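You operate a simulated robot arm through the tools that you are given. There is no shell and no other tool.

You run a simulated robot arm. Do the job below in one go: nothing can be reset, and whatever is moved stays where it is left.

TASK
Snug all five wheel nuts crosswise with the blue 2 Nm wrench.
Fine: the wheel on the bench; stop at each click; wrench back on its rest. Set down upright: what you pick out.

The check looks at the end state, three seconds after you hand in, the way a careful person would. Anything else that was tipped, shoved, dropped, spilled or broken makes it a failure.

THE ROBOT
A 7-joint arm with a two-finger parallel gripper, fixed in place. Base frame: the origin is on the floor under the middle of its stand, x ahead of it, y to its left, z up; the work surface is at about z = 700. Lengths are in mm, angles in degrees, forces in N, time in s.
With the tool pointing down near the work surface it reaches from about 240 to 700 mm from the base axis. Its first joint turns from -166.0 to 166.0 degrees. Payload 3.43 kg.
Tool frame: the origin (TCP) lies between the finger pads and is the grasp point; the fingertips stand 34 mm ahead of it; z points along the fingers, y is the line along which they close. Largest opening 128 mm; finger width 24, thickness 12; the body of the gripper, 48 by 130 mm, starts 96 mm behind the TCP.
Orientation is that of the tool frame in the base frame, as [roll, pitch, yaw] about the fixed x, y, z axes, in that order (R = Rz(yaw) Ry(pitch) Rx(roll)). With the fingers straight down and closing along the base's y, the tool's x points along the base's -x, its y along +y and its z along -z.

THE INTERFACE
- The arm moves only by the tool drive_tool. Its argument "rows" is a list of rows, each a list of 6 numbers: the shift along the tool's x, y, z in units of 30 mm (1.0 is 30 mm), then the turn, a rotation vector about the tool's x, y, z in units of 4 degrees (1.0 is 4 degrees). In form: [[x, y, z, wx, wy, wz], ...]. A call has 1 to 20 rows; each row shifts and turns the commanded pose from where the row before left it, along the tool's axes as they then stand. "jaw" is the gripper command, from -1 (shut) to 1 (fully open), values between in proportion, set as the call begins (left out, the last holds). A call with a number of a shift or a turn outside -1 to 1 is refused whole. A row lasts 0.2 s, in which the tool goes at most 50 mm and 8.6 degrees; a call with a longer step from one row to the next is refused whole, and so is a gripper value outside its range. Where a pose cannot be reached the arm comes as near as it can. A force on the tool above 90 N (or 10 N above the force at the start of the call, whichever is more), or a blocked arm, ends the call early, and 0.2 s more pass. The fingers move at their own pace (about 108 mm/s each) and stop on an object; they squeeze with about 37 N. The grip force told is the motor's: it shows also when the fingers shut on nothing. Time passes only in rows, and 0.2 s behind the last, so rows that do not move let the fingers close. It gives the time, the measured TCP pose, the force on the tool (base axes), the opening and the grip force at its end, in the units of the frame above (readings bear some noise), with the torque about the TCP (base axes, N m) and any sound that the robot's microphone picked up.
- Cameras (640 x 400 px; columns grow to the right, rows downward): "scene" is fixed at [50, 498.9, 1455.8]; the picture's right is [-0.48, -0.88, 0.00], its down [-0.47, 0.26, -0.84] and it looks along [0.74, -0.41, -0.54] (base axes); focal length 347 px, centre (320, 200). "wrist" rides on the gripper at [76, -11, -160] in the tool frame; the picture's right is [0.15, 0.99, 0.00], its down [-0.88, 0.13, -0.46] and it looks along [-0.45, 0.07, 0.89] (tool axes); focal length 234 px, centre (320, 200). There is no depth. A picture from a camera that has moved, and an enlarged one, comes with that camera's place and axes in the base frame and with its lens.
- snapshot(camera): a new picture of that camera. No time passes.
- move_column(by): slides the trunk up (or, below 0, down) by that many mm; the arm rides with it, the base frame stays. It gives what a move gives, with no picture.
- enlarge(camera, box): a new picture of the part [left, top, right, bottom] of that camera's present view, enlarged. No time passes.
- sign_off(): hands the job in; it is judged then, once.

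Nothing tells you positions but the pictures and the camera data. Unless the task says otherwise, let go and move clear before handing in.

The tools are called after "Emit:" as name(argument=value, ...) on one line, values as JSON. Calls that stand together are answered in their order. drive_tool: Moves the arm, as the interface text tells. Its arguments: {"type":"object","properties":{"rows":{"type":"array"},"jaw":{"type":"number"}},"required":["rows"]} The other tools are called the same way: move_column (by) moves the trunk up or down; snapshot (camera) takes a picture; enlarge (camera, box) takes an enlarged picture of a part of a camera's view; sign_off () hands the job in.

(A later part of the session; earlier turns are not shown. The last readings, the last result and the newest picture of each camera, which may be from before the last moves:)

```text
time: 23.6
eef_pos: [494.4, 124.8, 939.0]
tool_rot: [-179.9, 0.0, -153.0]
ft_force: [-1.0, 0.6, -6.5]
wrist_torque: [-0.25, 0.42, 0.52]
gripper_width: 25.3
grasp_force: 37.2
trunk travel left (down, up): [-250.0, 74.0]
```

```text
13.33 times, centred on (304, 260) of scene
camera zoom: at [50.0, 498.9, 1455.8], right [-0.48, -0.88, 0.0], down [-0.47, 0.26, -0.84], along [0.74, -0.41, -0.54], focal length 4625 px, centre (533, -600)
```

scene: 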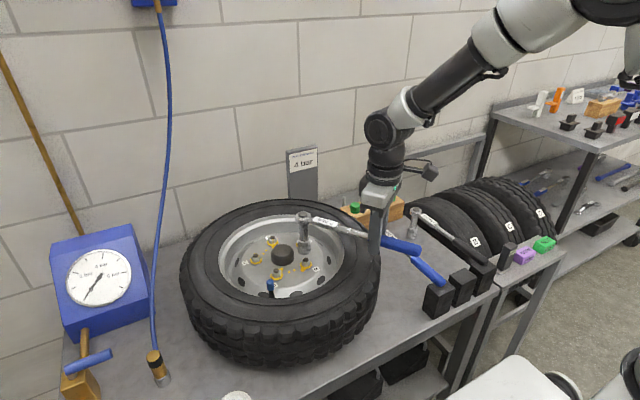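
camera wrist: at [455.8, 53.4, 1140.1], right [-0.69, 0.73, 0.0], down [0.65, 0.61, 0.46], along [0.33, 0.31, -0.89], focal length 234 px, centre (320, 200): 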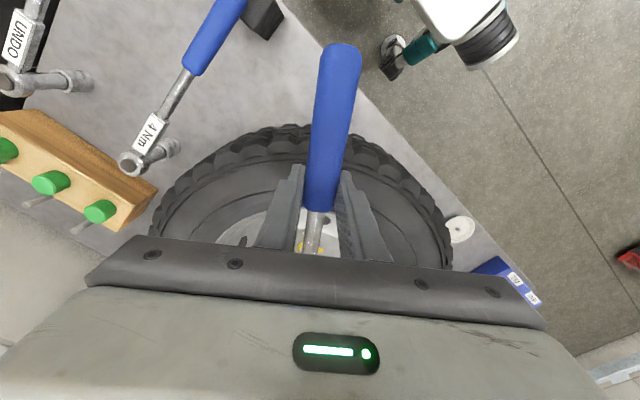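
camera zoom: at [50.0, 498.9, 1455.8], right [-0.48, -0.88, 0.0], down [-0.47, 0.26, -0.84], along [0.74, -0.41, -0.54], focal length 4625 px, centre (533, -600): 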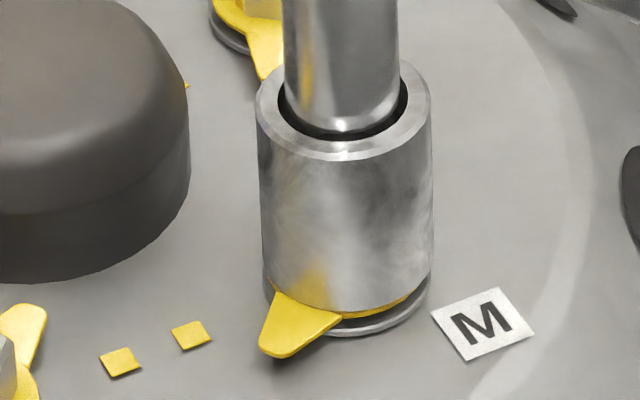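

Emit:
drive_tool(rows=[[0.0021, 0.2142, 0, 0, 0, 0.5], [0.0021, 0.2142, 0, 0, 0, 0.5], [0.0021, 0.2142, 0, 0, 0, 0.5], [0.0021, 0.2142, 0, 0, 0, 0.5]], jaw=-1)

Emit:
enlarge(camera="scene", box=[288, 245, 320, 275])

```text
time: 24.6
eef_pos: [482.4, 146.5, 939.1]
tool_rot: [179.9, 0.0, -161.0]
ft_force: [-0.1, -0.2, -6.1]
wrist_torque: [-0.14, 0.42, 0.9]
gripper_width: 25.7
grasp_force: 36.8
trunk travel left (down, up): [-250.0, 74.0]
```

```text
13.33 times, centred on (304, 260) of scene
camera zoom: at [50.0, 498.9, 1455.8], right [-0.48, -0.88, 0.0], down [-0.47, 0.26, -0.84], along [0.74, -0.41, -0.54], focal length 4625 px, centre (533, -600)
```

zoom: 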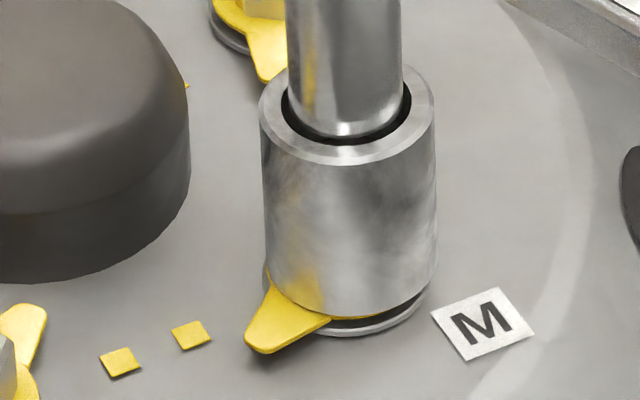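

Torque on the nut is building smoothly (about 0.9 Nm now). I'll continue in smaller steps.

Emit:
drive_tool(rows=[[0.0021, 0.23, 0, 0, 0, 0.5], [0.0021, 0.23, 0, 0, 0, 0.5]], jaw=-1)

Emit:
drive_tool(rows=[[0.0021, 0.225, 0, 0, 0, 0.5]], jaw=-1)

Emit:
enlarge(camera="scene", box=[288, 245, 320, 275])

```text
time: 25.2
eef_pos: [479.7, 160.3, 940.2]
tool_rot: [-180.0, 0.0, -164.9]
ft_force: [1.2, -0.5, -6.9]
wrist_torque: [-0.21, 0.44, 0.83]
gripper_width: 25.2
grasp_force: 36.8
trunk travel left (down, up): [-250.0, 74.0]
```

```text
time: 25.6
eef_pos: [477.9, 167.0, 939.8]
tool_rot: [180.0, -0.1, -167.0]
ft_force: [1.0, -1.3, -5.8]
wrist_torque: [-0.13, 0.35, 1.07]
gripper_width: 25.6
grasp_force: 36.8
trunk travel left (down, up): [-250.0, 74.0]
```

```text
13.33 times, centred on (304, 260) of scene
camera zoom: at [50.0, 498.9, 1455.8], right [-0.48, -0.88, 0.0], down [-0.47, 0.26, -0.84], along [0.74, -0.41, -0.54], focal length 4625 px, centre (533, -600)
```

zoom: 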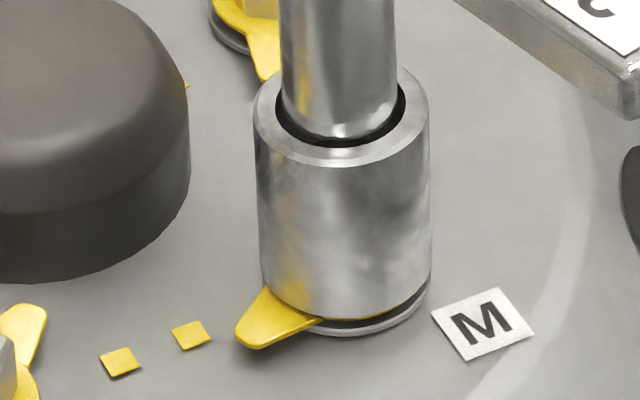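

Emit:
drive_tool(rows=[[0.0021, 0.225, 0, 0, 0, 0.5]], jaw=-1)

Emit:
drive_tool(rows=[[0.0021, 0.225, 0, 0, 0, 0.5]], jaw=-1)

Emit:
enlarge(camera="scene", box=[288, 245, 320, 275])

```text
time: 26.0
eef_pos: [475.3, 172.8, 939.5]
tool_rot: [180.0, 0.0, -169.0]
ft_force: [2.5, -1.8, -6.5]
wrist_torque: [-0.34, 0.33, 0.73]
gripper_width: 25.7
grasp_force: 37.4
trunk travel left (down, up): [-250.0, 74.0]
```

```text
time: 26.4
eef_pos: [475.0, 178.9, 941.0]
tool_rot: [180.0, 0.0, -170.9]
ft_force: [5.7, -3.8, -6.1]
wrist_torque: [-0.53, 0.07, 0.45]
gripper_width: 25.9
grasp_force: 37.1
trunk travel left (down, up): [-250.0, 74.0]
```

```text
13.33 times, centred on (304, 260) of scene
camera zoom: at [50.0, 498.9, 1455.8], right [-0.48, -0.88, 0.0], down [-0.47, 0.26, -0.84], along [0.74, -0.41, -0.54], focal length 4625 px, centre (533, -600)
```

zoom: 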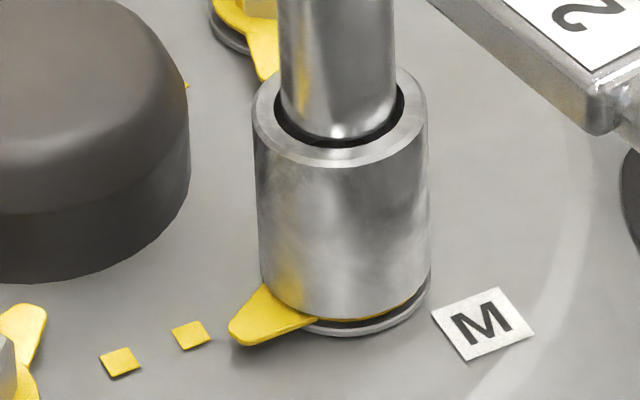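

Emit:
drive_tool(rows=[[-0.03, 0.225, 0, 0, 0, 0.5]], jaw=-1)

Emit:
drive_tool(rows=[[-0.015, 0.12, 0, 0, 0, 0.25]], jaw=-1)

Emit:
enlarge(camera="scene", box=[288, 245, 320, 275])

```text
time: 26.8
eef_pos: [473.9, 187.5, 940.4]
tool_rot: [-179.9, 0.1, -173.0]
ft_force: [1.2, -5.1, -4.6]
wrist_torque: [-0.55, 0.1, 0.48]
gripper_width: 25.7
grasp_force: 37.6
trunk travel left (down, up): [-250.0, 74.0]
```

```text
time: 27.2
eef_pos: [473.0, 190.1, 939.8]
tool_rot: [-180.0, -0.1, -174.0]
ft_force: [-0.1, -8.0, -3.9]
wrist_torque: [-0.77, 0.06, 0.2]
gripper_width: 25.6
grasp_force: 37.6
trunk travel left (down, up): [-250.0, 74.0]
```

```text
13.33 times, centred on (304, 260) of scene
camera zoom: at [50.0, 498.9, 1455.8], right [-0.48, -0.88, 0.0], down [-0.47, 0.26, -0.84], along [0.74, -0.41, -0.54], focal length 4625 px, centre (533, -600)
```

zoom: 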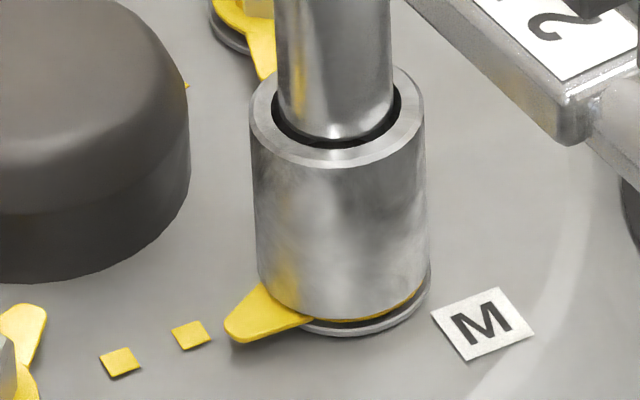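

Torque is about 1.7 Nm now, so I'm close to the click. I'll use 1° steps.

Emit:
drive_tool(rows=[[0, 0.11, 0, 0, 0, 0.25]], jaw=-1)

```text
time: 27.6
eef_pos: [473.4, 193.5, 940.8]
tool_rot: [-180.0, 0.0, -175.1]
ft_force: [-0.4, -6.1, -4.7]
wrist_torque: [-0.66, 0.4, 0.42]
gripper_width: 25.6
grasp_force: 37.2
trunk travel left (down, up): [-250.0, 74.0]
```

Emit:
drive_tool(rows=[[0, 0.11, 0, 0, 0, 0.25]], jaw=-1)

Emit:
enlarge(camera="scene", box=[288, 245, 320, 275])

```text
time: 28.0
eef_pos: [473.9, 196.8, 940.9]
tool_rot: [180.0, -0.1, -176.1]
ft_force: [-1.9, -5.1, -4.3]
wrist_torque: [-0.61, 0.39, 0.49]
gripper_width: 25.8
grasp_force: 36.8
trunk travel left (down, up): [-250.0, 74.0]
```

```text
13.33 times, centred on (304, 260) of scene
camera zoom: at [50.0, 498.9, 1455.8], right [-0.48, -0.88, 0.0], down [-0.47, 0.26, -0.84], along [0.74, -0.41, -0.54], focal length 4625 px, centre (533, -600)
```

zoom: 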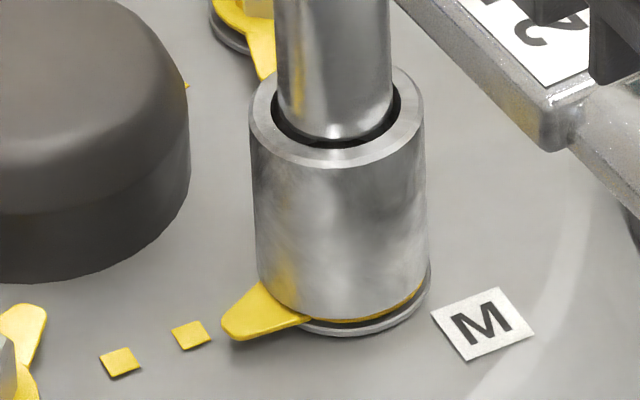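

Emit:
drive_tool(rows=[[0.01, 0.115, 0, 0, 0, 0.25]], jaw=-1)

Emit:
drive_tool(rows=[[0.005, 0.115, 0, 0, 0, 0.25]], jaw=-1)

Emit:
enlarge(camera="scene", box=[288, 245, 320, 275])

```text
time: 28.4
eef_pos: [473.2, 200.0, 940.6]
tool_rot: [179.9, -0.1, -176.9]
ft_force: [0.6, -6.6, -7.1]
wrist_torque: [-0.66, 0.61, 0.41]
gripper_width: 25.7
grasp_force: 36.8
trunk travel left (down, up): [-250.0, 74.0]
```

```text
time: 28.8
eef_pos: [472.6, 203.0, 940.6]
tool_rot: [179.9, 0.1, -178.0]
ft_force: [1.0, -7.5, -6.7]
wrist_torque: [-0.72, 0.32, 0.28]
gripper_width: 25.8
grasp_force: 36.7
trunk travel left (down, up): [-250.0, 74.0]
```

```text
13.33 times, centred on (304, 260) of scene
camera zoom: at [50.0, 498.9, 1455.8], right [-0.48, -0.88, 0.0], down [-0.47, 0.26, -0.84], along [0.74, -0.41, -0.54], focal length 4625 px, centre (533, -600)
```

zoom: 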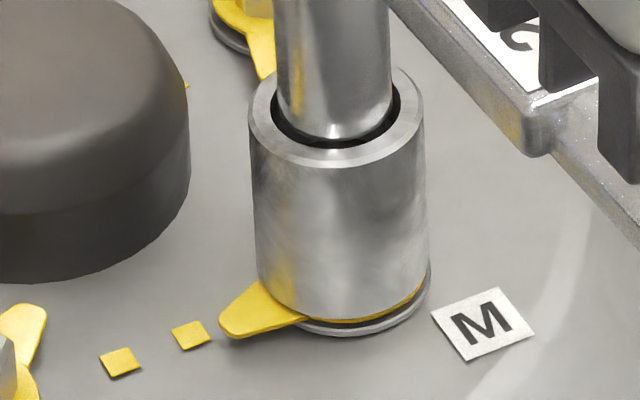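

Emit:
drive_tool(rows=[[0, 0.115, 0, 0, 0, 0.25]], jaw=-1)

Emit:
drive_tool(rows=[[0, 0.115, 0, 0, 0, 0.25]], jaw=-1)

Emit:
enlarge(camera="scene", box=[288, 245, 320, 275])

```text
time: 29.2
eef_pos: [471.8, 206.9, 939.6]
tool_rot: [179.9, -0.1, -179.0]
ft_force: [1.9, -7.4, -5.4]
wrist_torque: [-0.81, 0.33, 0.16]
gripper_width: 25.9
grasp_force: 36.6
trunk travel left (down, up): [-250.0, 74.0]
```

```text
time: 29.6
eef_pos: [473.0, 209.8, 941.2]
tool_rot: [180.0, 0.1, 180.0]
ft_force: [5.8, -9.4, -8.6]
wrist_torque: [-0.97, 0.36, -0.01]
gripper_width: 25.6
grasp_force: 37.0
trunk travel left (down, up): [-250.0, 74.0]
```

```text
13.33 times, centred on (304, 260) of scene
camera zoom: at [50.0, 498.9, 1455.8], right [-0.48, -0.88, 0.0], down [-0.47, 0.26, -0.84], along [0.74, -0.41, -0.54], focal length 4625 px, centre (533, -600)
```

zoom: 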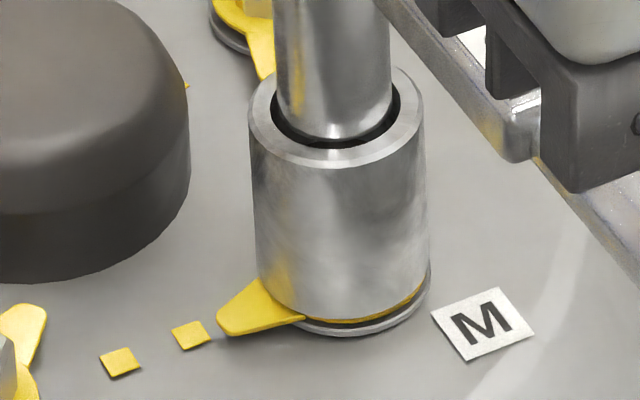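

Emit:
drive_tool(rows=[[-0.03, 0.08, 0, 0, 0, 0.15]], jaw=-1)

```text
time: 30.0
eef_pos: [473.4, 212.1, 940.8]
tool_rot: [180.0, -0.1, 179.4]
ft_force: [-0.1, -9.9, -2.8]
wrist_torque: [-1.02, -0.05, -0.09]
gripper_width: 25.8
grasp_force: 36.9
trunk travel left (down, up): [-250.0, 74.0]
```

Emit:
drive_tool(rows=[[0, 0.085, 0, 0, 0, 0.2]], jaw=-1)

Emit:
enlarge(camera="scene", box=[288, 245, 320, 275])

```text
time: 30.4
eef_pos: [471.9, 215.3, 940.1]
tool_rot: [-179.9, 0.0, 178.7]
ft_force: [-0.9, -9.1, -2.8]
wrist_torque: [-0.97, -0.12, 0.08]
gripper_width: 25.5
grasp_force: 37.4
trunk travel left (down, up): [-250.0, 74.0]
```

```text
13.33 times, centred on (304, 260) of scene
camera zoom: at [50.0, 498.9, 1455.8], right [-0.48, -0.88, 0.0], down [-0.47, 0.26, -0.84], along [0.74, -0.41, -0.54], focal length 4625 px, centre (533, -600)
```

zoom: 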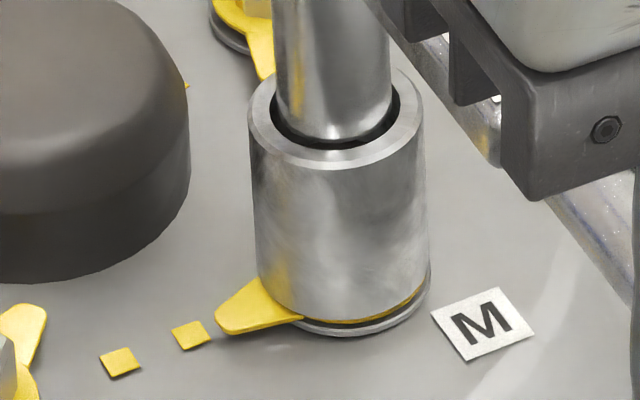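

Emit:
drive_tool(rows=[[0.005, 0.11, 0, 0, 0, 0.25]], jaw=-1)

Emit:
drive_tool(rows=[[0, 0.11, 0, 0, 0, 0.25]], jaw=-1)

```text
time: 30.8
eef_pos: [473.0, 218.5, 939.8]
tool_rot: [180.0, 0.0, 177.7]
ft_force: [0.5, -9.0, -4.9]
wrist_torque: [-0.91, 0.1, 0.15]
gripper_width: 25.9
grasp_force: 37.0
trunk travel left (down, up): [-250.0, 74.0]
```

```text
time: 31.2
eef_pos: [473.8, 221.8, 940.6]
tool_rot: [179.9, -0.1, 176.7]
ft_force: [-0.4, -8.1, -5.4]
wrist_torque: [-0.94, 0.23, 0.16]
gripper_width: 25.8
grasp_force: 37.0
trunk travel left (down, up): [-250.0, 74.0]
```

Emit:
enlarge(camera="scene", box=[288, 245, 320, 275])

Emit:
enlarge(camera="scene", box=[260, 180, 400, 290])

Emit:
snapshot(camera="wrist")

```text
13.33 times, centred on (304, 260) of scene
camera zoom: at [50.0, 498.9, 1455.8], right [-0.48, -0.88, 0.0], down [-0.47, 0.26, -0.84], along [0.74, -0.41, -0.54], focal length 4625 px, centre (533, -600)
```

zoom: 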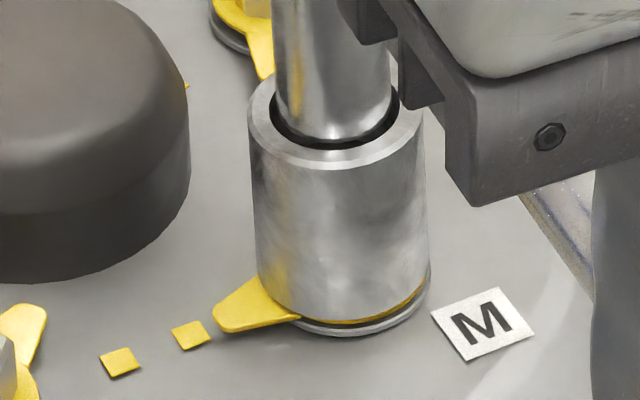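

```text
3.64 times, centred on (330, 235) of scene
camera zoom: at [50.0, 498.9, 1455.8], right [-0.48, -0.88, 0.0], down [-0.47, 0.26, -0.84], along [0.74, -0.41, -0.54], focal length 1261 px, centre (284, 73)
```

zoom: 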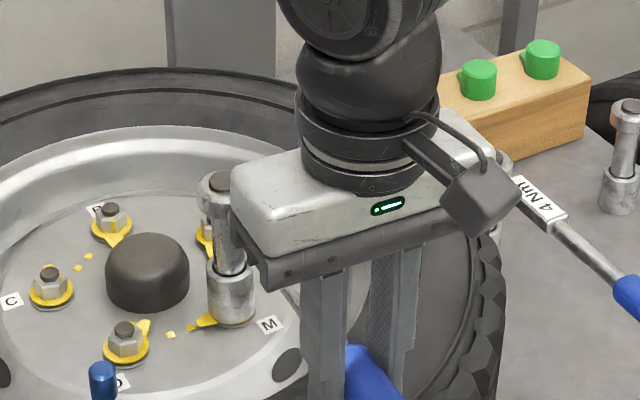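

```text
taken
camera wrist: at [396.7, 216.8, 1099.7], right [-0.09, 1.0, 0.0], down [0.89, 0.08, 0.45], along [0.45, 0.04, -0.89], focal length 234 px, centre (320, 200)
```

wrist: 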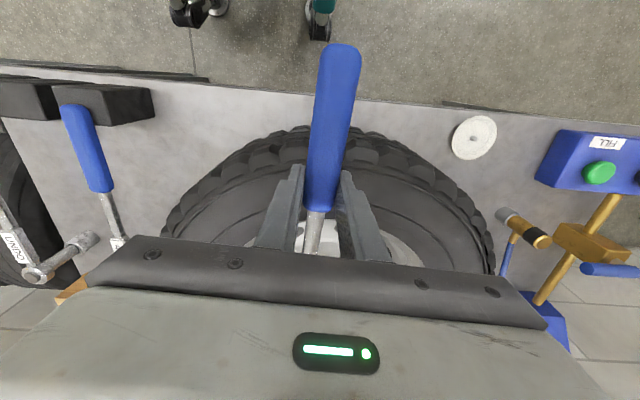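

The pointer is nearly at its dot and torque is about 1.7 Nm, but there is no click yet. I'll keep going in 1° steps.

Emit:
drive_tool(rows=[[0, 0.115, 0, 0, 0, 0.25]], jaw=-1)

Emit:
drive_tool(rows=[[0, 0.115, 0, 0, 0, 0.25]], jaw=-1)

```text
time: 31.6
eef_pos: [473.7, 225.8, 939.5]
tool_rot: [179.9, -0.1, 175.5]
ft_force: [-1.9, -10.6, -4.0]
wrist_torque: [-1.06, 0.37, -0.05]
gripper_width: 25.6
grasp_force: 36.8
trunk travel left (down, up): [-250.0, 74.0]
```

```text
time: 32.0
eef_pos: [474.0, 230.4, 940.4]
tool_rot: [179.9, -0.1, 174.6]
ft_force: [-2.2, -4.5, -4.8]
wrist_torque: [-0.45, 0.46, -0.87]
gripper_width: 25.6
grasp_force: 36.3
trunk travel left (down, up): [-250.0, 74.0]
```

Emit:
enlarge(camera="scene", box=[288, 245, 320, 275])

Emit:
snapshot(camera="wrist")

Emit:
enlarge(camera="scene", box=[260, 180, 400, 290])

```text
13.33 times, centred on (304, 260) of scene
camera zoom: at [50.0, 498.9, 1455.8], right [-0.48, -0.88, 0.0], down [-0.47, 0.26, -0.84], along [0.74, -0.41, -0.54], focal length 4625 px, centre (533, -600)
```

zoom: 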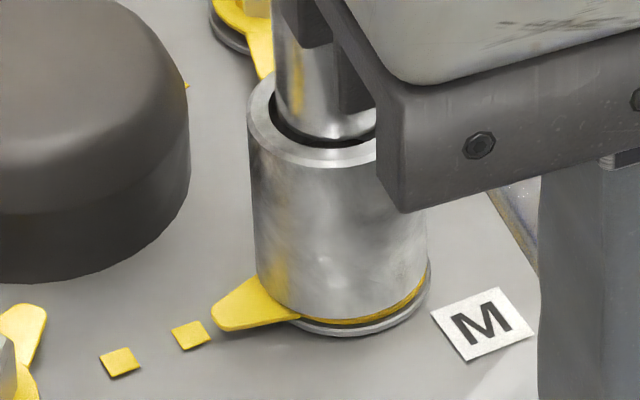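

```text
taken
camera wrist: at [397.4, 227.7, 1099.6], right [-0.05, 1.0, 0.0], down [0.89, 0.05, 0.46], along [0.45, 0.03, -0.89], focal length 234 px, centre (320, 200)
```

wrist: 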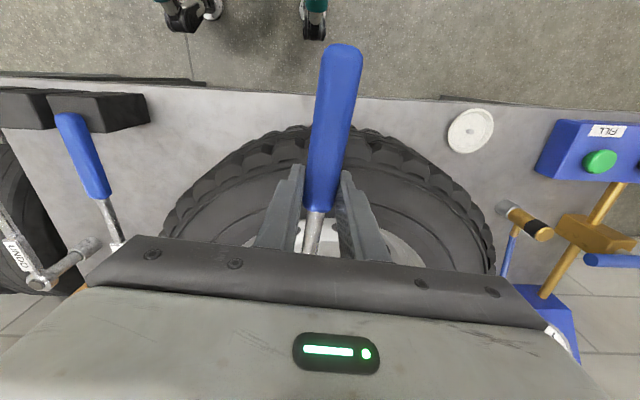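

```text
3.64 times, centred on (330, 235) of scene
camera zoom: at [50.0, 498.9, 1455.8], right [-0.48, -0.88, 0.0], down [-0.47, 0.26, -0.84], along [0.74, -0.41, -0.54], focal length 1261 px, centre (284, 73)
```

zoom: 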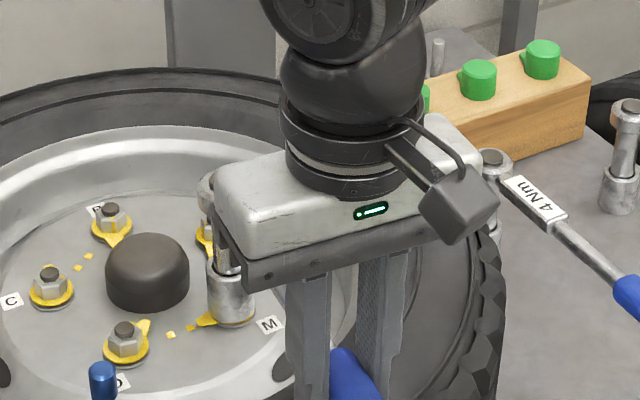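

Torque reached about 1.9 Nm and then fell to roughly zero on the last step, with no sound reported. Before going on I'll look at the socket, nut and grip more closely.

Emit:
enlarge(camera="scene", box=[292, 210, 324, 272])

Emit:
enlarge(camera="wrist", box=[260, 140, 380, 260])

Emit:
drive_tool(rows=[[0, 0, 0, 0, 0, 0]], jaw=-1)

```text
6.45 times, centred on (308, 241) of scene
camera zoom: at [50.0, 498.9, 1455.8], right [-0.48, -0.88, 0.0], down [-0.47, 0.26, -0.84], along [0.74, -0.41, -0.54], focal length 2238 px, centre (397, -64)
```

zoom: 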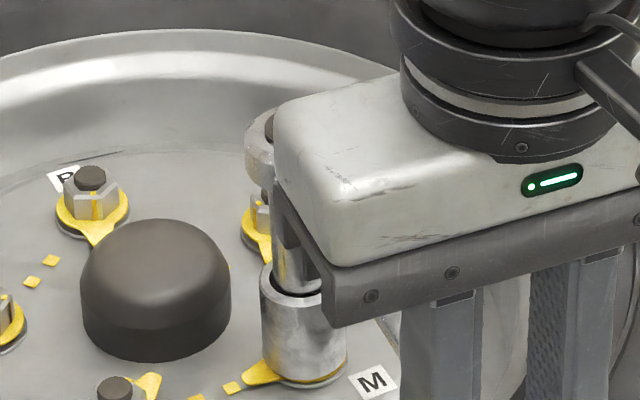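

```text
3.33 times, centred on (320, 200) of wrist
camera zoom: at [397.4, 227.7, 1099.6], right [-0.05, 1.0, 0.0], down [0.89, 0.05, 0.46], along [0.45, 0.03, -0.89], focal length 781 px, centre (320, 200)
```

zoom: 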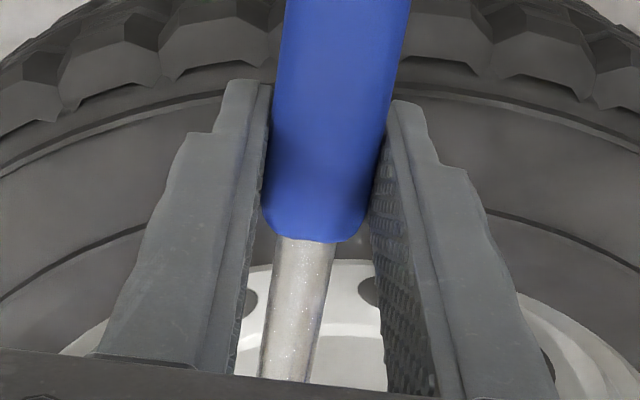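

```text
time: 32.4
eef_pos: [474.1, 230.6, 941.1]
tool_rot: [-180.0, 0.0, 174.6]
ft_force: [-2.0, -3.8, -5.5]
wrist_torque: [-0.26, 0.45, -0.61]
gripper_width: 25.8
grasp_force: 36.8
trunk travel left (down, up): [-250.0, 74.0]
```

Emit:
enlarge(camera="scene", box=[290, 258, 314, 273])

Emit:
drive_tool(rows=[[0, 0.1, 0, 0, 0, 0.25]], jaw=-1)

Emit:
enlarge(camera="scene", box=[290, 258, 314, 273])

```text
16.00 times, centred on (302, 266) of scene
camera zoom: at [50.0, 498.9, 1455.8], right [-0.48, -0.88, 0.0], down [-0.47, 0.26, -0.84], along [0.74, -0.41, -0.54], focal length 5550 px, centre (608, -848)
```

zoom: 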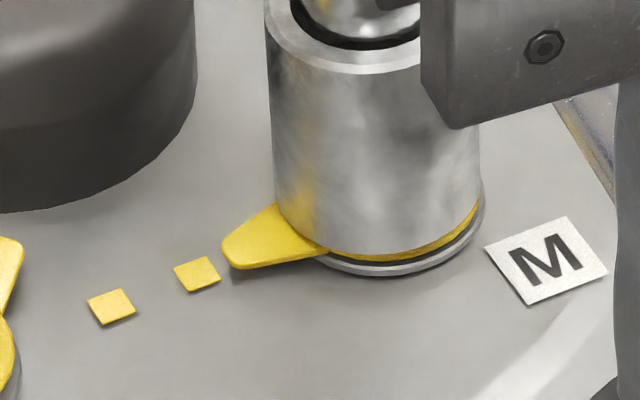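

```text
time: 32.8
eef_pos: [475.2, 232.2, 941.1]
tool_rot: [180.0, 0.0, 173.7]
ft_force: [-0.8, -2.8, -6.0]
wrist_torque: [-0.13, 0.46, -0.33]
gripper_width: 25.8
grasp_force: 36.6
trunk travel left (down, up): [-250.0, 74.0]
```

```text
16.00 times, centred on (302, 266) of scene
camera zoom: at [50.0, 498.9, 1455.8], right [-0.48, -0.88, 0.0], down [-0.47, 0.26, -0.84], along [0.74, -0.41, -0.54], focal length 5550 px, centre (608, -848)
```

zoom: 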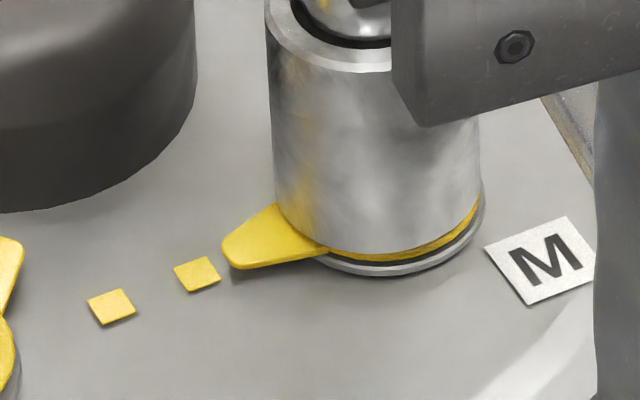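

Emit:
drive_tool(rows=[[0, 0.1, 0, 0, 0, 0.25]], jaw=-1)

Emit:
drive_tool(rows=[[0, 0.1, 0, 0, 0, 0.25]], jaw=-1)

Emit:
enlarge(camera="scene", box=[290, 258, 314, 273])

```text
time: 33.2
eef_pos: [474.0, 237.2, 939.8]
tool_rot: [179.9, 0.0, 172.7]
ft_force: [0.4, -2.4, -5.9]
wrist_torque: [-0.11, 0.37, -0.33]
gripper_width: 25.8
grasp_force: 37.1
trunk travel left (down, up): [-250.0, 74.0]
```

```text
time: 33.6
eef_pos: [474.8, 239.9, 940.2]
tool_rot: [-179.9, 0.0, 171.7]
ft_force: [2.4, -1.2, -6.6]
wrist_torque: [-0.1, 0.29, -0.03]
gripper_width: 25.5
grasp_force: 37.0
trunk travel left (down, up): [-250.0, 74.0]
```

```text
16.00 times, centred on (302, 266) of scene
camera zoom: at [50.0, 498.9, 1455.8], right [-0.48, -0.88, 0.0], down [-0.47, 0.26, -0.84], along [0.74, -0.41, -0.54], focal length 5550 px, centre (608, -848)
```

zoom: 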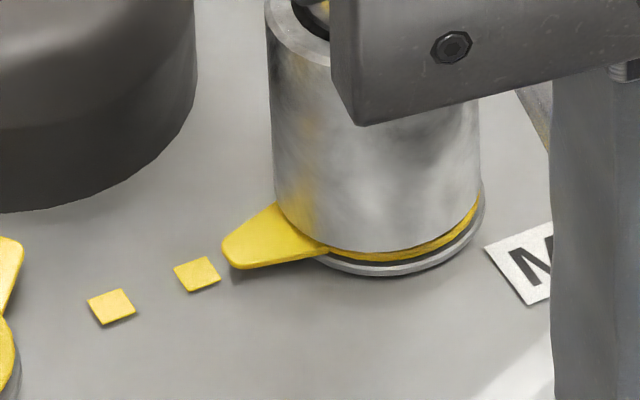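

Emit:
drive_tool(rows=[[0, -0.2142, 0, 0, 0, -0.5], [0, -0.2142, 0, 0, 0, -0.5]], jaw=-1)

Emit:
enlarge(camera="scene", box=[290, 258, 314, 273])

```text
time: 34.2
eef_pos: [473.6, 225.2, 940.5]
tool_rot: [180.0, 0.0, 175.7]
ft_force: [0.6, -2.4, -5.2]
wrist_torque: [-0.24, 0.36, -0.43]
gripper_width: 25.6
grasp_force: 37.3
trunk travel left (down, up): [-250.0, 74.0]
```

```text
16.00 times, centred on (302, 266) of scene
camera zoom: at [50.0, 498.9, 1455.8], right [-0.48, -0.88, 0.0], down [-0.47, 0.26, -0.84], along [0.74, -0.41, -0.54], focal length 5550 px, centre (608, -848)
```

zoom: 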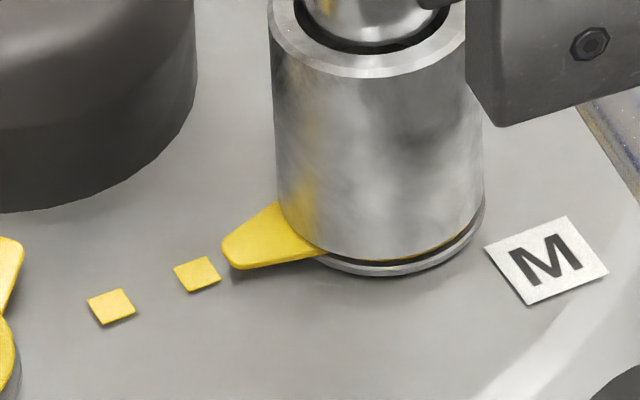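

At the angle where I had 1.9 Nm there is now no torque: the wrench has decoupled from the nut without a reported click. I'll back off about 10° and come forward again to see whether it re-engages.

Emit:
drive_tool(rows=[[0, -0.2142, 0, 0, 0, -0.5], [0, -0.2142, 0, 0, 0, -0.5]], jaw=-1)

Emit:
drive_tool(rows=[[0, -0.2142, 0, 0, 0, -0.5], [0, -0.2142, 0, 0, 0, -0.5]], jaw=-1)

Emit:
enlarge(camera="scene", box=[290, 258, 314, 273])

```text
time: 34.8
eef_pos: [472.5, 213.3, 940.4]
tool_rot: [-180.0, 0.0, 179.6]
ft_force: [2.5, -3.5, -6.6]
wrist_torque: [-0.37, 0.38, -0.68]
gripper_width: 25.5
grasp_force: 37.4
trunk travel left (down, up): [-250.0, 74.0]
```

```text
time: 35.4
eef_pos: [472.0, 199.4, 940.0]
tool_rot: [180.0, 0.0, -176.4]
ft_force: [2.5, -2.2, -4.0]
wrist_torque: [-0.38, -0.11, -0.57]
gripper_width: 25.5
grasp_force: 36.9
trunk travel left (down, up): [-250.0, 74.0]
```

```text
16.00 times, centred on (302, 266) of scene
camera zoom: at [50.0, 498.9, 1455.8], right [-0.48, -0.88, 0.0], down [-0.47, 0.26, -0.84], along [0.74, -0.41, -0.54], focal length 5550 px, centre (608, -848)
```

zoom: 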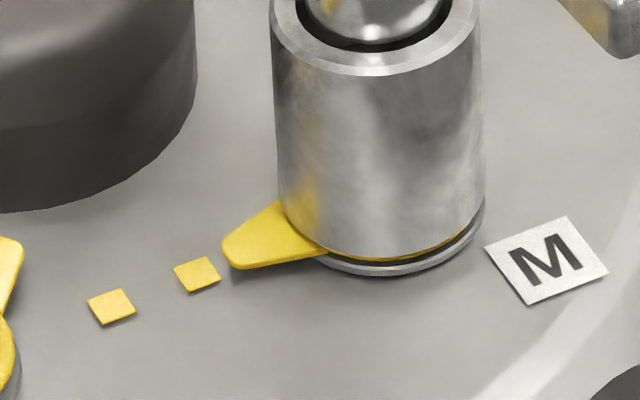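

Emit:
drive_tool(rows=[[0, 0.2142, 0, 0, 0, 0.5]], jaw=-1)

Emit:
drive_tool(rows=[[0, 0.2142, 0, 0, 0, 0.5]], jaw=-1)

```text
time: 35.8
eef_pos: [474.0, 205.7, 940.2]
tool_rot: [179.9, 0.1, -178.3]
ft_force: [6.1, -1.4, -6.1]
wrist_torque: [-0.28, -0.02, -0.34]
gripper_width: 25.5
grasp_force: 37.4
trunk travel left (down, up): [-250.0, 74.0]
```

```text
time: 36.2
eef_pos: [473.4, 213.3, 940.8]
tool_rot: [-179.9, 0.0, 179.6]
ft_force: [5.5, -3.1, -3.7]
wrist_torque: [-0.31, -0.39, -0.49]
gripper_width: 25.7
grasp_force: 36.8
trunk travel left (down, up): [-250.0, 74.0]
```

Emit:
drive_tool(rows=[[0, 0, -0.3, 0, 0, 0], [0, 0, -0.3, 0, 0, 0], [0, 0, -0.5, 0, 0, 0], [0, 0, -0.5, 0, 0, 0], [0, 0, 0, 0, 0, 0]], jaw=-1)

Emit:
enlarge(camera="scene", box=[284, 240, 324, 275])

Emit:
enlarge(camera="scene", box=[260, 180, 400, 290])

```text
time: 37.4
eef_pos: [472.1, 214.4, 988.7]
tool_rot: [-180.0, -0.1, 179.7]
ft_force: [-0.8, 1.1, -6.2]
wrist_torque: [0.01, 0.49, 0.02]
gripper_width: 25.5
grasp_force: 37.2
trunk travel left (down, up): [-250.0, 74.0]
```

```text
11.43 times, centred on (304, 258) of scene
camera zoom: at [50.0, 498.9, 1455.8], right [-0.48, -0.88, 0.0], down [-0.47, 0.26, -0.84], along [0.74, -0.41, -0.54], focal length 3964 px, centre (503, -457)
```

zoom: 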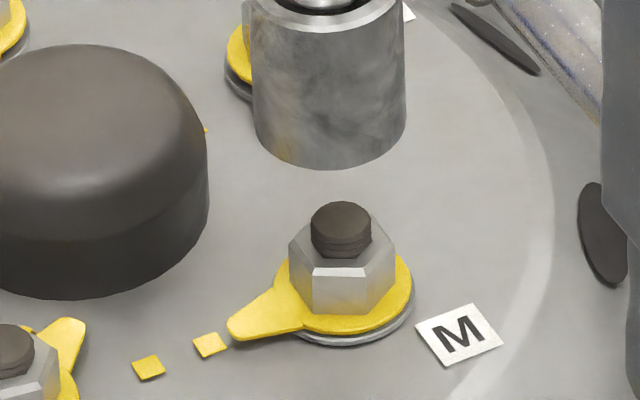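

```text
3.64 times, centred on (330, 235) of scene
camera zoom: at [50.0, 498.9, 1455.8], right [-0.48, -0.88, 0.0], down [-0.47, 0.26, -0.84], along [0.74, -0.41, -0.54], focal length 1261 px, centre (284, 73)
```

zoom: 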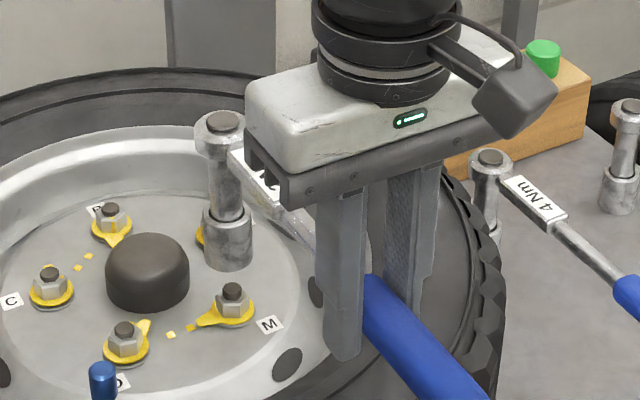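

M has turned about 36° and its pointer is within ~3° of the dots, but I never heard a click. I'll re-seat on M and apply torque again to confirm it really is at the click point.

Emit:
drive_tool(rows=[[-0.087, -0.457, 0, 0, 0, -0.825], [0, 0, 0.4, 0, 0, 0], [0, 0, 0.4, 0, 0, 0], [0, 0, 0.25, 0, 0, 0], [0, 0, 0, 0, 0, 0]], jaw=-1)

Emit:
enlarge(camera="scene", box=[284, 240, 324, 275])

```text
time: 38.6
eef_pos: [474.6, 198.9, 956.6]
tool_rot: [-179.9, 0.0, -177.1]
ft_force: [0.6, -0.3, -6.4]
wrist_torque: [-0.01, 0.48, 0.0]
gripper_width: 25.9
grasp_force: 36.5
trunk travel left (down, up): [-250.0, 74.0]
```

```text
11.43 times, centred on (304, 258) of scene
camera zoom: at [50.0, 498.9, 1455.8], right [-0.48, -0.88, 0.0], down [-0.47, 0.26, -0.84], along [0.74, -0.41, -0.54], focal length 3964 px, centre (503, -457)
```

zoom: 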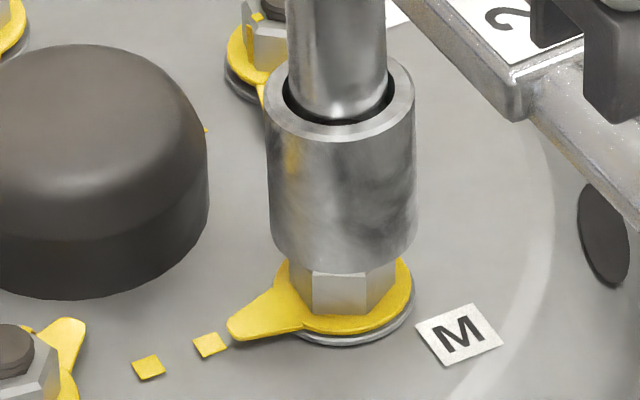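

Emit:
drive_tool(rows=[[-0.052, -0.031, 0.1, 0, 0, 0], [0, 0, 0.1, 0, 0, 0], [0, 0, 0.1, 0, 0, 0], [0, 0, 0, 0, 0, 0]], jaw=-1)

Emit:
enlarge(camera="scene", box=[284, 240, 324, 275])

```text
time: 39.6
eef_pos: [472.5, 197.2, 948.7]
tool_rot: [179.9, 0.1, -176.9]
ft_force: [-16.9, 0.4, 13.2]
wrist_torque: [0.12, -1.08, 0.15]
gripper_width: 25.7
grasp_force: 37.1
trunk travel left (down, up): [-250.0, 74.0]
```

```text
11.43 times, centred on (304, 258) of scene
camera zoom: at [50.0, 498.9, 1455.8], right [-0.48, -0.88, 0.0], down [-0.47, 0.26, -0.84], along [0.74, -0.41, -0.54], focal length 3964 px, centre (503, -457)
```

zoom: 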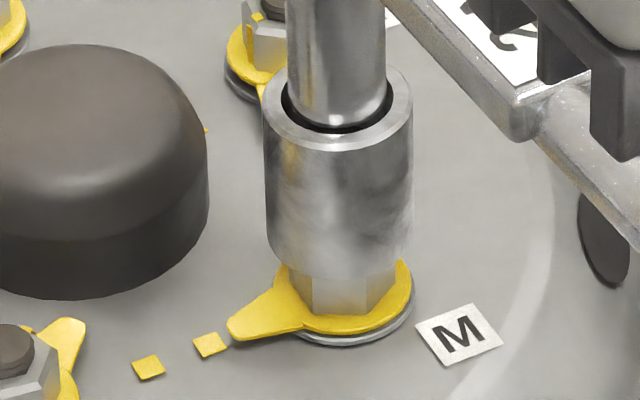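

Emit:
drive_tool(rows=[[0, 0, -0.15, 0, 0, 0], [0.09, 0, 0, 0, 0, 0], [0, 0, 0.07, 0, 0, 0], [0, 0, 0.08, 0, 0, 0], [0, 0, 0, 0, 0, 0]], jaw=-1)

Emit:
enlarge(camera="scene", box=[284, 240, 324, 275])

```text
time: 40.8
eef_pos: [472.7, 198.8, 947.4]
tool_rot: [180.0, 0.2, -177.1]
ft_force: [-5.4, 0.1, 3.9]
wrist_torque: [0.04, -0.74, 0.03]
gripper_width: 25.6
grasp_force: 36.9
trunk travel left (down, up): [-250.0, 74.0]
```

```text
11.43 times, centred on (304, 258) of scene
camera zoom: at [50.0, 498.9, 1455.8], right [-0.48, -0.88, 0.0], down [-0.47, 0.26, -0.84], along [0.74, -0.41, -0.54], focal length 3964 px, centre (503, -457)
```

zoom: 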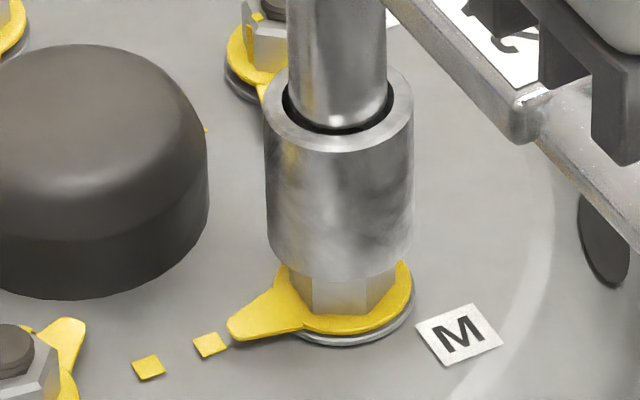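

Emit:
drive_tool(rows=[[0.045, 0, 0, 0, 0, 0], [0, 0, 0.06, 0, 0, 0], [0, 0, 0, 0, 0, 0]], jaw=-1)

Emit:
enlarge(camera="scene", box=[284, 240, 324, 275])

```text
time: 41.6
eef_pos: [472.0, 198.5, 945.2]
tool_rot: [-179.9, -0.1, -177.1]
ft_force: [0.6, 0.9, -6.5]
wrist_torque: [0.06, 0.48, 0.15]
gripper_width: 25.8
grasp_force: 37.3
trunk travel left (down, up): [-250.0, 74.0]
```

```text
11.43 times, centred on (304, 258) of scene
camera zoom: at [50.0, 498.9, 1455.8], right [-0.48, -0.88, 0.0], down [-0.47, 0.26, -0.84], along [0.74, -0.41, -0.54], focal length 3964 px, centre (503, -457)
```

zoom: 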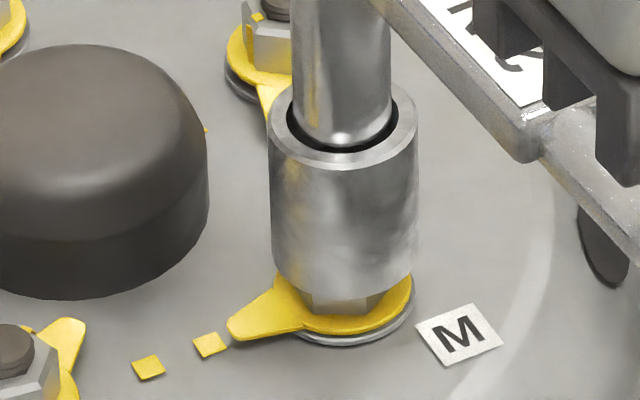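

It dropped in cleanly with no side load, which also gives me a more accurate socket-to-grip offset (186 mm). I'll seat it fully and re-torque with better kinematics.

Emit:
drive_tool(rows=[[0, 0, 0.08, 0, 0, 0], [0, 0, 0.07, 0, 0, 0], [0, 0, 0, 0, 0, 0]], jaw=-1)

Emit:
drive_tool(rows=[[0.001, 0.2165, 0, 0, 0, 0.5]], jaw=-1)

Emit:
drive_tool(rows=[[0.001, 0.2165, 0, 0, 0, 0.5]], jaw=-1)

Emit:
enlarge(camera="scene", box=[284, 240, 324, 275])

```text
time: 42.4
eef_pos: [471.8, 198.5, 941.6]
tool_rot: [180.0, 0.0, -177.0]
ft_force: [0.6, 0.3, -5.8]
wrist_torque: [-0.02, 0.48, 0.04]
gripper_width: 25.7
grasp_force: 37.2
trunk travel left (down, up): [-250.0, 74.0]
```

```text
time: 42.8
eef_pos: [470.2, 203.6, 939.3]
tool_rot: [-179.9, 0.0, -179.0]
ft_force: [0.1, 0.0, -6.4]
wrist_torque: [0.1, 0.52, 0.14]
gripper_width: 25.6
grasp_force: 37.1
trunk travel left (down, up): [-250.0, 74.0]
```

```text
time: 43.2
eef_pos: [470.3, 210.6, 941.0]
tool_rot: [-180.0, 0.0, 179.0]
ft_force: [-0.1, -0.4, -5.4]
wrist_torque: [0.0, 0.47, 0.79]
gripper_width: 25.7
grasp_force: 36.8
trunk travel left (down, up): [-250.0, 74.0]
```

```text
11.43 times, centred on (304, 258) of scene
camera zoom: at [50.0, 498.9, 1455.8], right [-0.48, -0.88, 0.0], down [-0.47, 0.26, -0.84], along [0.74, -0.41, -0.54], focal length 3964 px, centre (503, -457)
```

zoom: 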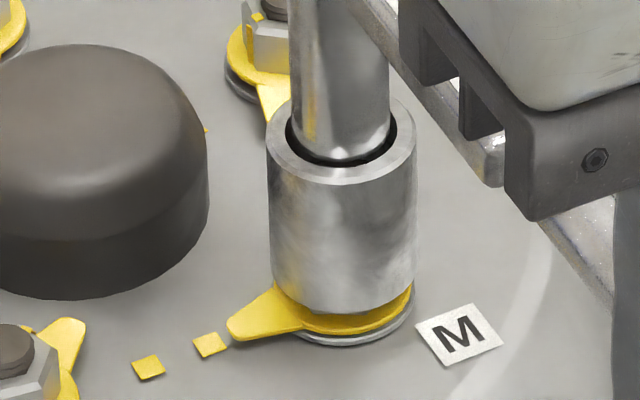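

It re-engaged and torque is building again (0.8 Nm) with no side load. I'll go on in 1° steps.

Emit:
drive_tool(rows=[[0.0015, 0.115, 0, 0, 0, 0.25]], jaw=-1)

Emit:
drive_tool(rows=[[0.0015, 0.115, 0, 0, 0, 0.25]], jaw=-1)

```text
time: 43.6
eef_pos: [470.6, 215.9, 942.2]
tool_rot: [179.9, 0.0, 177.9]
ft_force: [-0.3, -1.0, -6.4]
wrist_torque: [0.04, 0.45, 1.35]
gripper_width: 25.6
grasp_force: 37.1
trunk travel left (down, up): [-250.0, 74.0]
```

```text
time: 44.0
eef_pos: [471.3, 216.7, 942.2]
tool_rot: [-179.8, 0.0, 176.9]
ft_force: [-0.3, -2.7, -5.9]
wrist_torque: [-0.22, 0.37, 1.41]
gripper_width: 26.0
grasp_force: 36.8
trunk travel left (down, up): [-250.0, 74.0]
```

Emit:
drive_tool(rows=[[0.0008, 0.055, 0, 0, 0, 0.125]], jaw=-1)

Emit:
enlarge(camera="scene", box=[284, 240, 324, 275])

```text
time: 44.4
eef_pos: [471.8, 218.9, 940.6]
tool_rot: [-179.9, -0.1, 176.4]
ft_force: [-1.0, -4.2, -5.4]
wrist_torque: [-0.38, 0.42, 1.11]
gripper_width: 26.1
grasp_force: 37.2
trunk travel left (down, up): [-250.0, 74.0]
```

```text
11.43 times, centred on (304, 258) of scene
camera zoom: at [50.0, 498.9, 1455.8], right [-0.48, -0.88, 0.0], down [-0.47, 0.26, -0.84], along [0.74, -0.41, -0.54], focal length 3964 px, centre (503, -457)
```

zoom: 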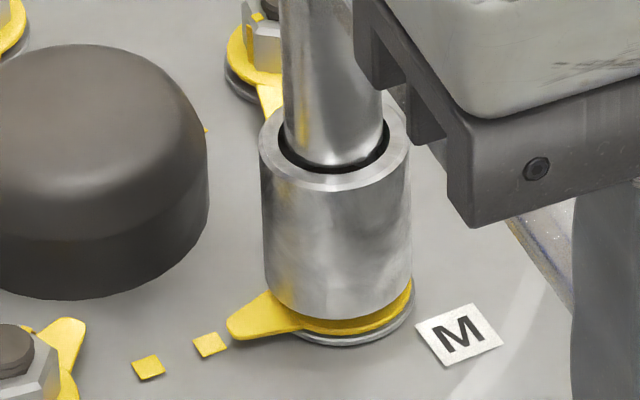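

Emit:
drive_tool(rows=[[0.0008, 0.055, 0, 0, 0, 0.125]], jaw=-1)

Emit:
drive_tool(rows=[[0.0008, 0.055, 0, 0, 0, 0.125]], jaw=-1)

Emit:
enlarge(camera="scene", box=[284, 240, 324, 275])

```text
time: 44.8
eef_pos: [471.2, 220.2, 940.5]
tool_rot: [-180.0, 0.1, 175.8]
ft_force: [1.2, -4.8, -5.7]
wrist_torque: [-0.54, 0.42, 0.85]
gripper_width: 26.0
grasp_force: 36.8
trunk travel left (down, up): [-250.0, 74.0]
```

```text
time: 45.2
eef_pos: [471.2, 222.5, 941.4]
tool_rot: [-180.0, 0.0, 175.4]
ft_force: [2.1, -7.1, -7.4]
wrist_torque: [-0.62, 0.37, 0.71]
gripper_width: 26.0
grasp_force: 36.9
trunk travel left (down, up): [-250.0, 74.0]
```

```text
11.43 times, centred on (304, 258) of scene
camera zoom: at [50.0, 498.9, 1455.8], right [-0.48, -0.88, 0.0], down [-0.47, 0.26, -0.84], along [0.74, -0.41, -0.54], focal length 3964 px, centre (503, -457)
```

zoom: 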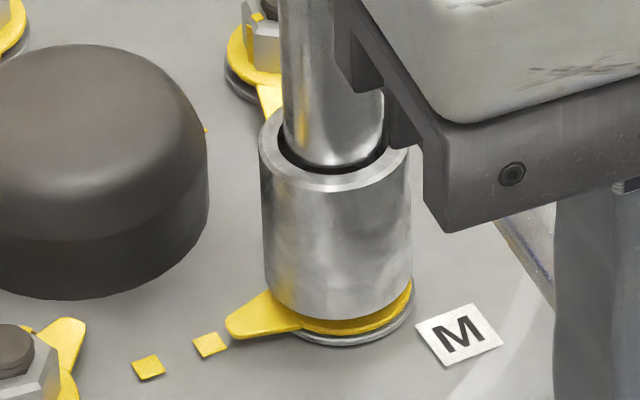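

Emit:
drive_tool(rows=[[0.0008, 0.053, 0, 0, 0, 0.125]], jaw=-1)

Emit:
drive_tool(rows=[[0.0008, 0.053, 0, 0, 0, 0.125]], jaw=-1)

```text
time: 45.6
eef_pos: [472.7, 224.9, 939.9]
tool_rot: [180.0, 0.0, 174.9]
ft_force: [1.7, -6.9, -6.7]
wrist_torque: [-0.64, 0.39, 0.7]
gripper_width: 25.8
grasp_force: 36.9
trunk travel left (down, up): [-250.0, 74.0]
```

```text
time: 46.0
eef_pos: [471.7, 226.1, 940.9]
tool_rot: [180.0, 0.0, 174.5]
ft_force: [2.1, -6.3, -7.2]
wrist_torque: [-0.55, 0.45, 0.86]
gripper_width: 25.9
grasp_force: 36.9
trunk travel left (down, up): [-250.0, 74.0]
```

Emit:
drive_tool(rows=[[0.0008, 0.054, 0, 0, 0, 0.125]], jaw=-1)

Emit:
enlarge(camera="scene", box=[290, 258, 314, 273])

```text
time: 46.4
eef_pos: [472.5, 228.3, 941.1]
tool_rot: [179.8, 0.0, 174.0]
ft_force: [0.3, -0.2, -6.3]
wrist_torque: [0.05, 0.44, -0.02]
gripper_width: 25.7
grasp_force: 36.7
trunk travel left (down, up): [-250.0, 74.0]
```

```text
16.00 times, centred on (302, 266) of scene
camera zoom: at [50.0, 498.9, 1455.8], right [-0.48, -0.88, 0.0], down [-0.47, 0.26, -0.84], along [0.74, -0.41, -0.54], focal length 5550 px, centre (608, -848)
```

zoom: 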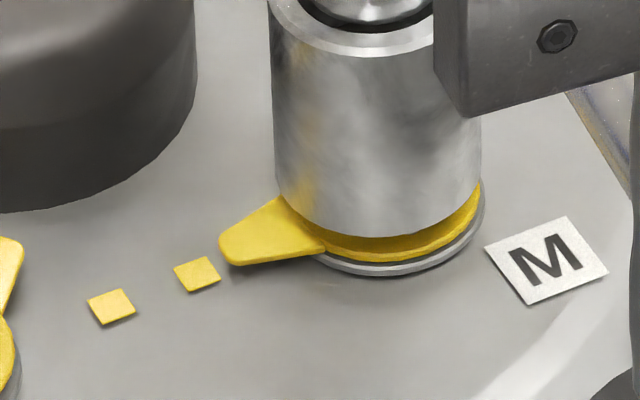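

Torque released again right at about 2.0 Nm, the same signature as before, and the nut held. That looks like this wrench's break-over at its set torque. I'll lift off and measure M's pointer again.

Emit:
drive_tool(rows=[[0, 0, -0.3, 0, 0, 0], [0, 0, -0.4, 0, 0, 0], [0, 0, -0.6, 0, 0, 0], [0, 0, -0.6, 0, 0, 0], [0, 0, 0, 0, 0, 0]], jaw=-1)

Emit:
enlarge(camera="scene", box=[284, 240, 324, 275])

Emit:
enlarge(camera="scene", box=[260, 180, 400, 290])

Emit:
enlarge(camera="wrist", box=[260, 30, 400, 260])

```text
time: 47.6
eef_pos: [473.0, 226.5, 999.4]
tool_rot: [179.9, 0.0, 173.8]
ft_force: [-0.4, 0.1, -6.4]
wrist_torque: [0.06, 0.48, 0.02]
gripper_width: 25.8
grasp_force: 36.6
trunk travel left (down, up): [-250.0, 74.0]
```

```text
11.43 times, centred on (304, 258) of scene
camera zoom: at [50.0, 498.9, 1455.8], right [-0.48, -0.88, 0.0], down [-0.47, 0.26, -0.84], along [0.74, -0.41, -0.54], focal length 3964 px, centre (503, -457)
```

zoom: 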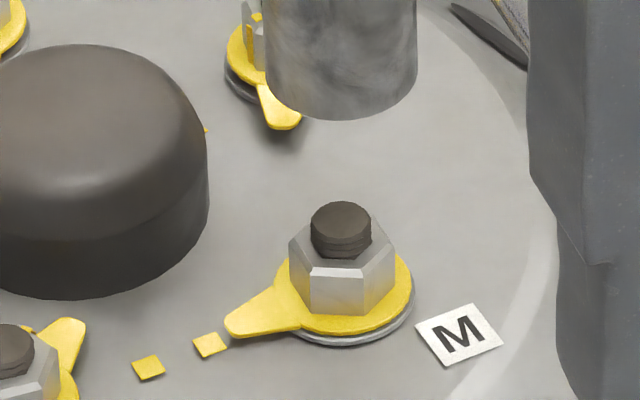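

```text
3.64 times, centred on (330, 235) of scene
camera zoom: at [50.0, 498.9, 1455.8], right [-0.48, -0.88, 0.0], down [-0.47, 0.26, -0.84], along [0.74, -0.41, -0.54], focal length 1261 px, centre (284, 73)
```

zoom: 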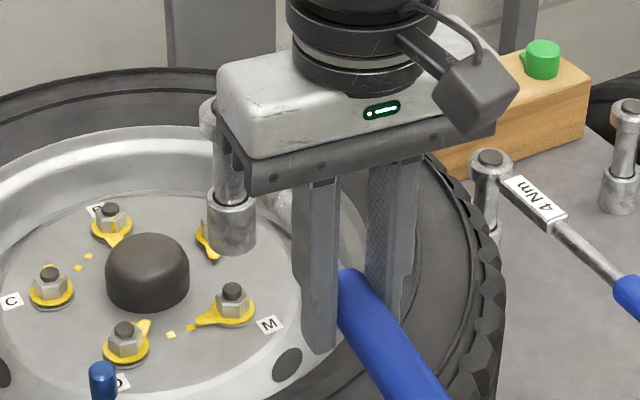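

```text
1.74 times, centred on (330, 145) of wrist
camera zoom: at [395.7, 226.0, 1158.7], right [-0.04, 1.0, 0.0], down [0.89, 0.04, 0.46], along [0.45, 0.02, -0.89], focal length 407 px, centre (303, 296)
```

zoom: 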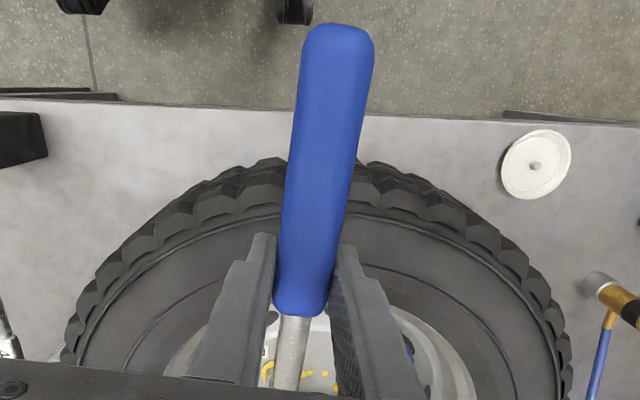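

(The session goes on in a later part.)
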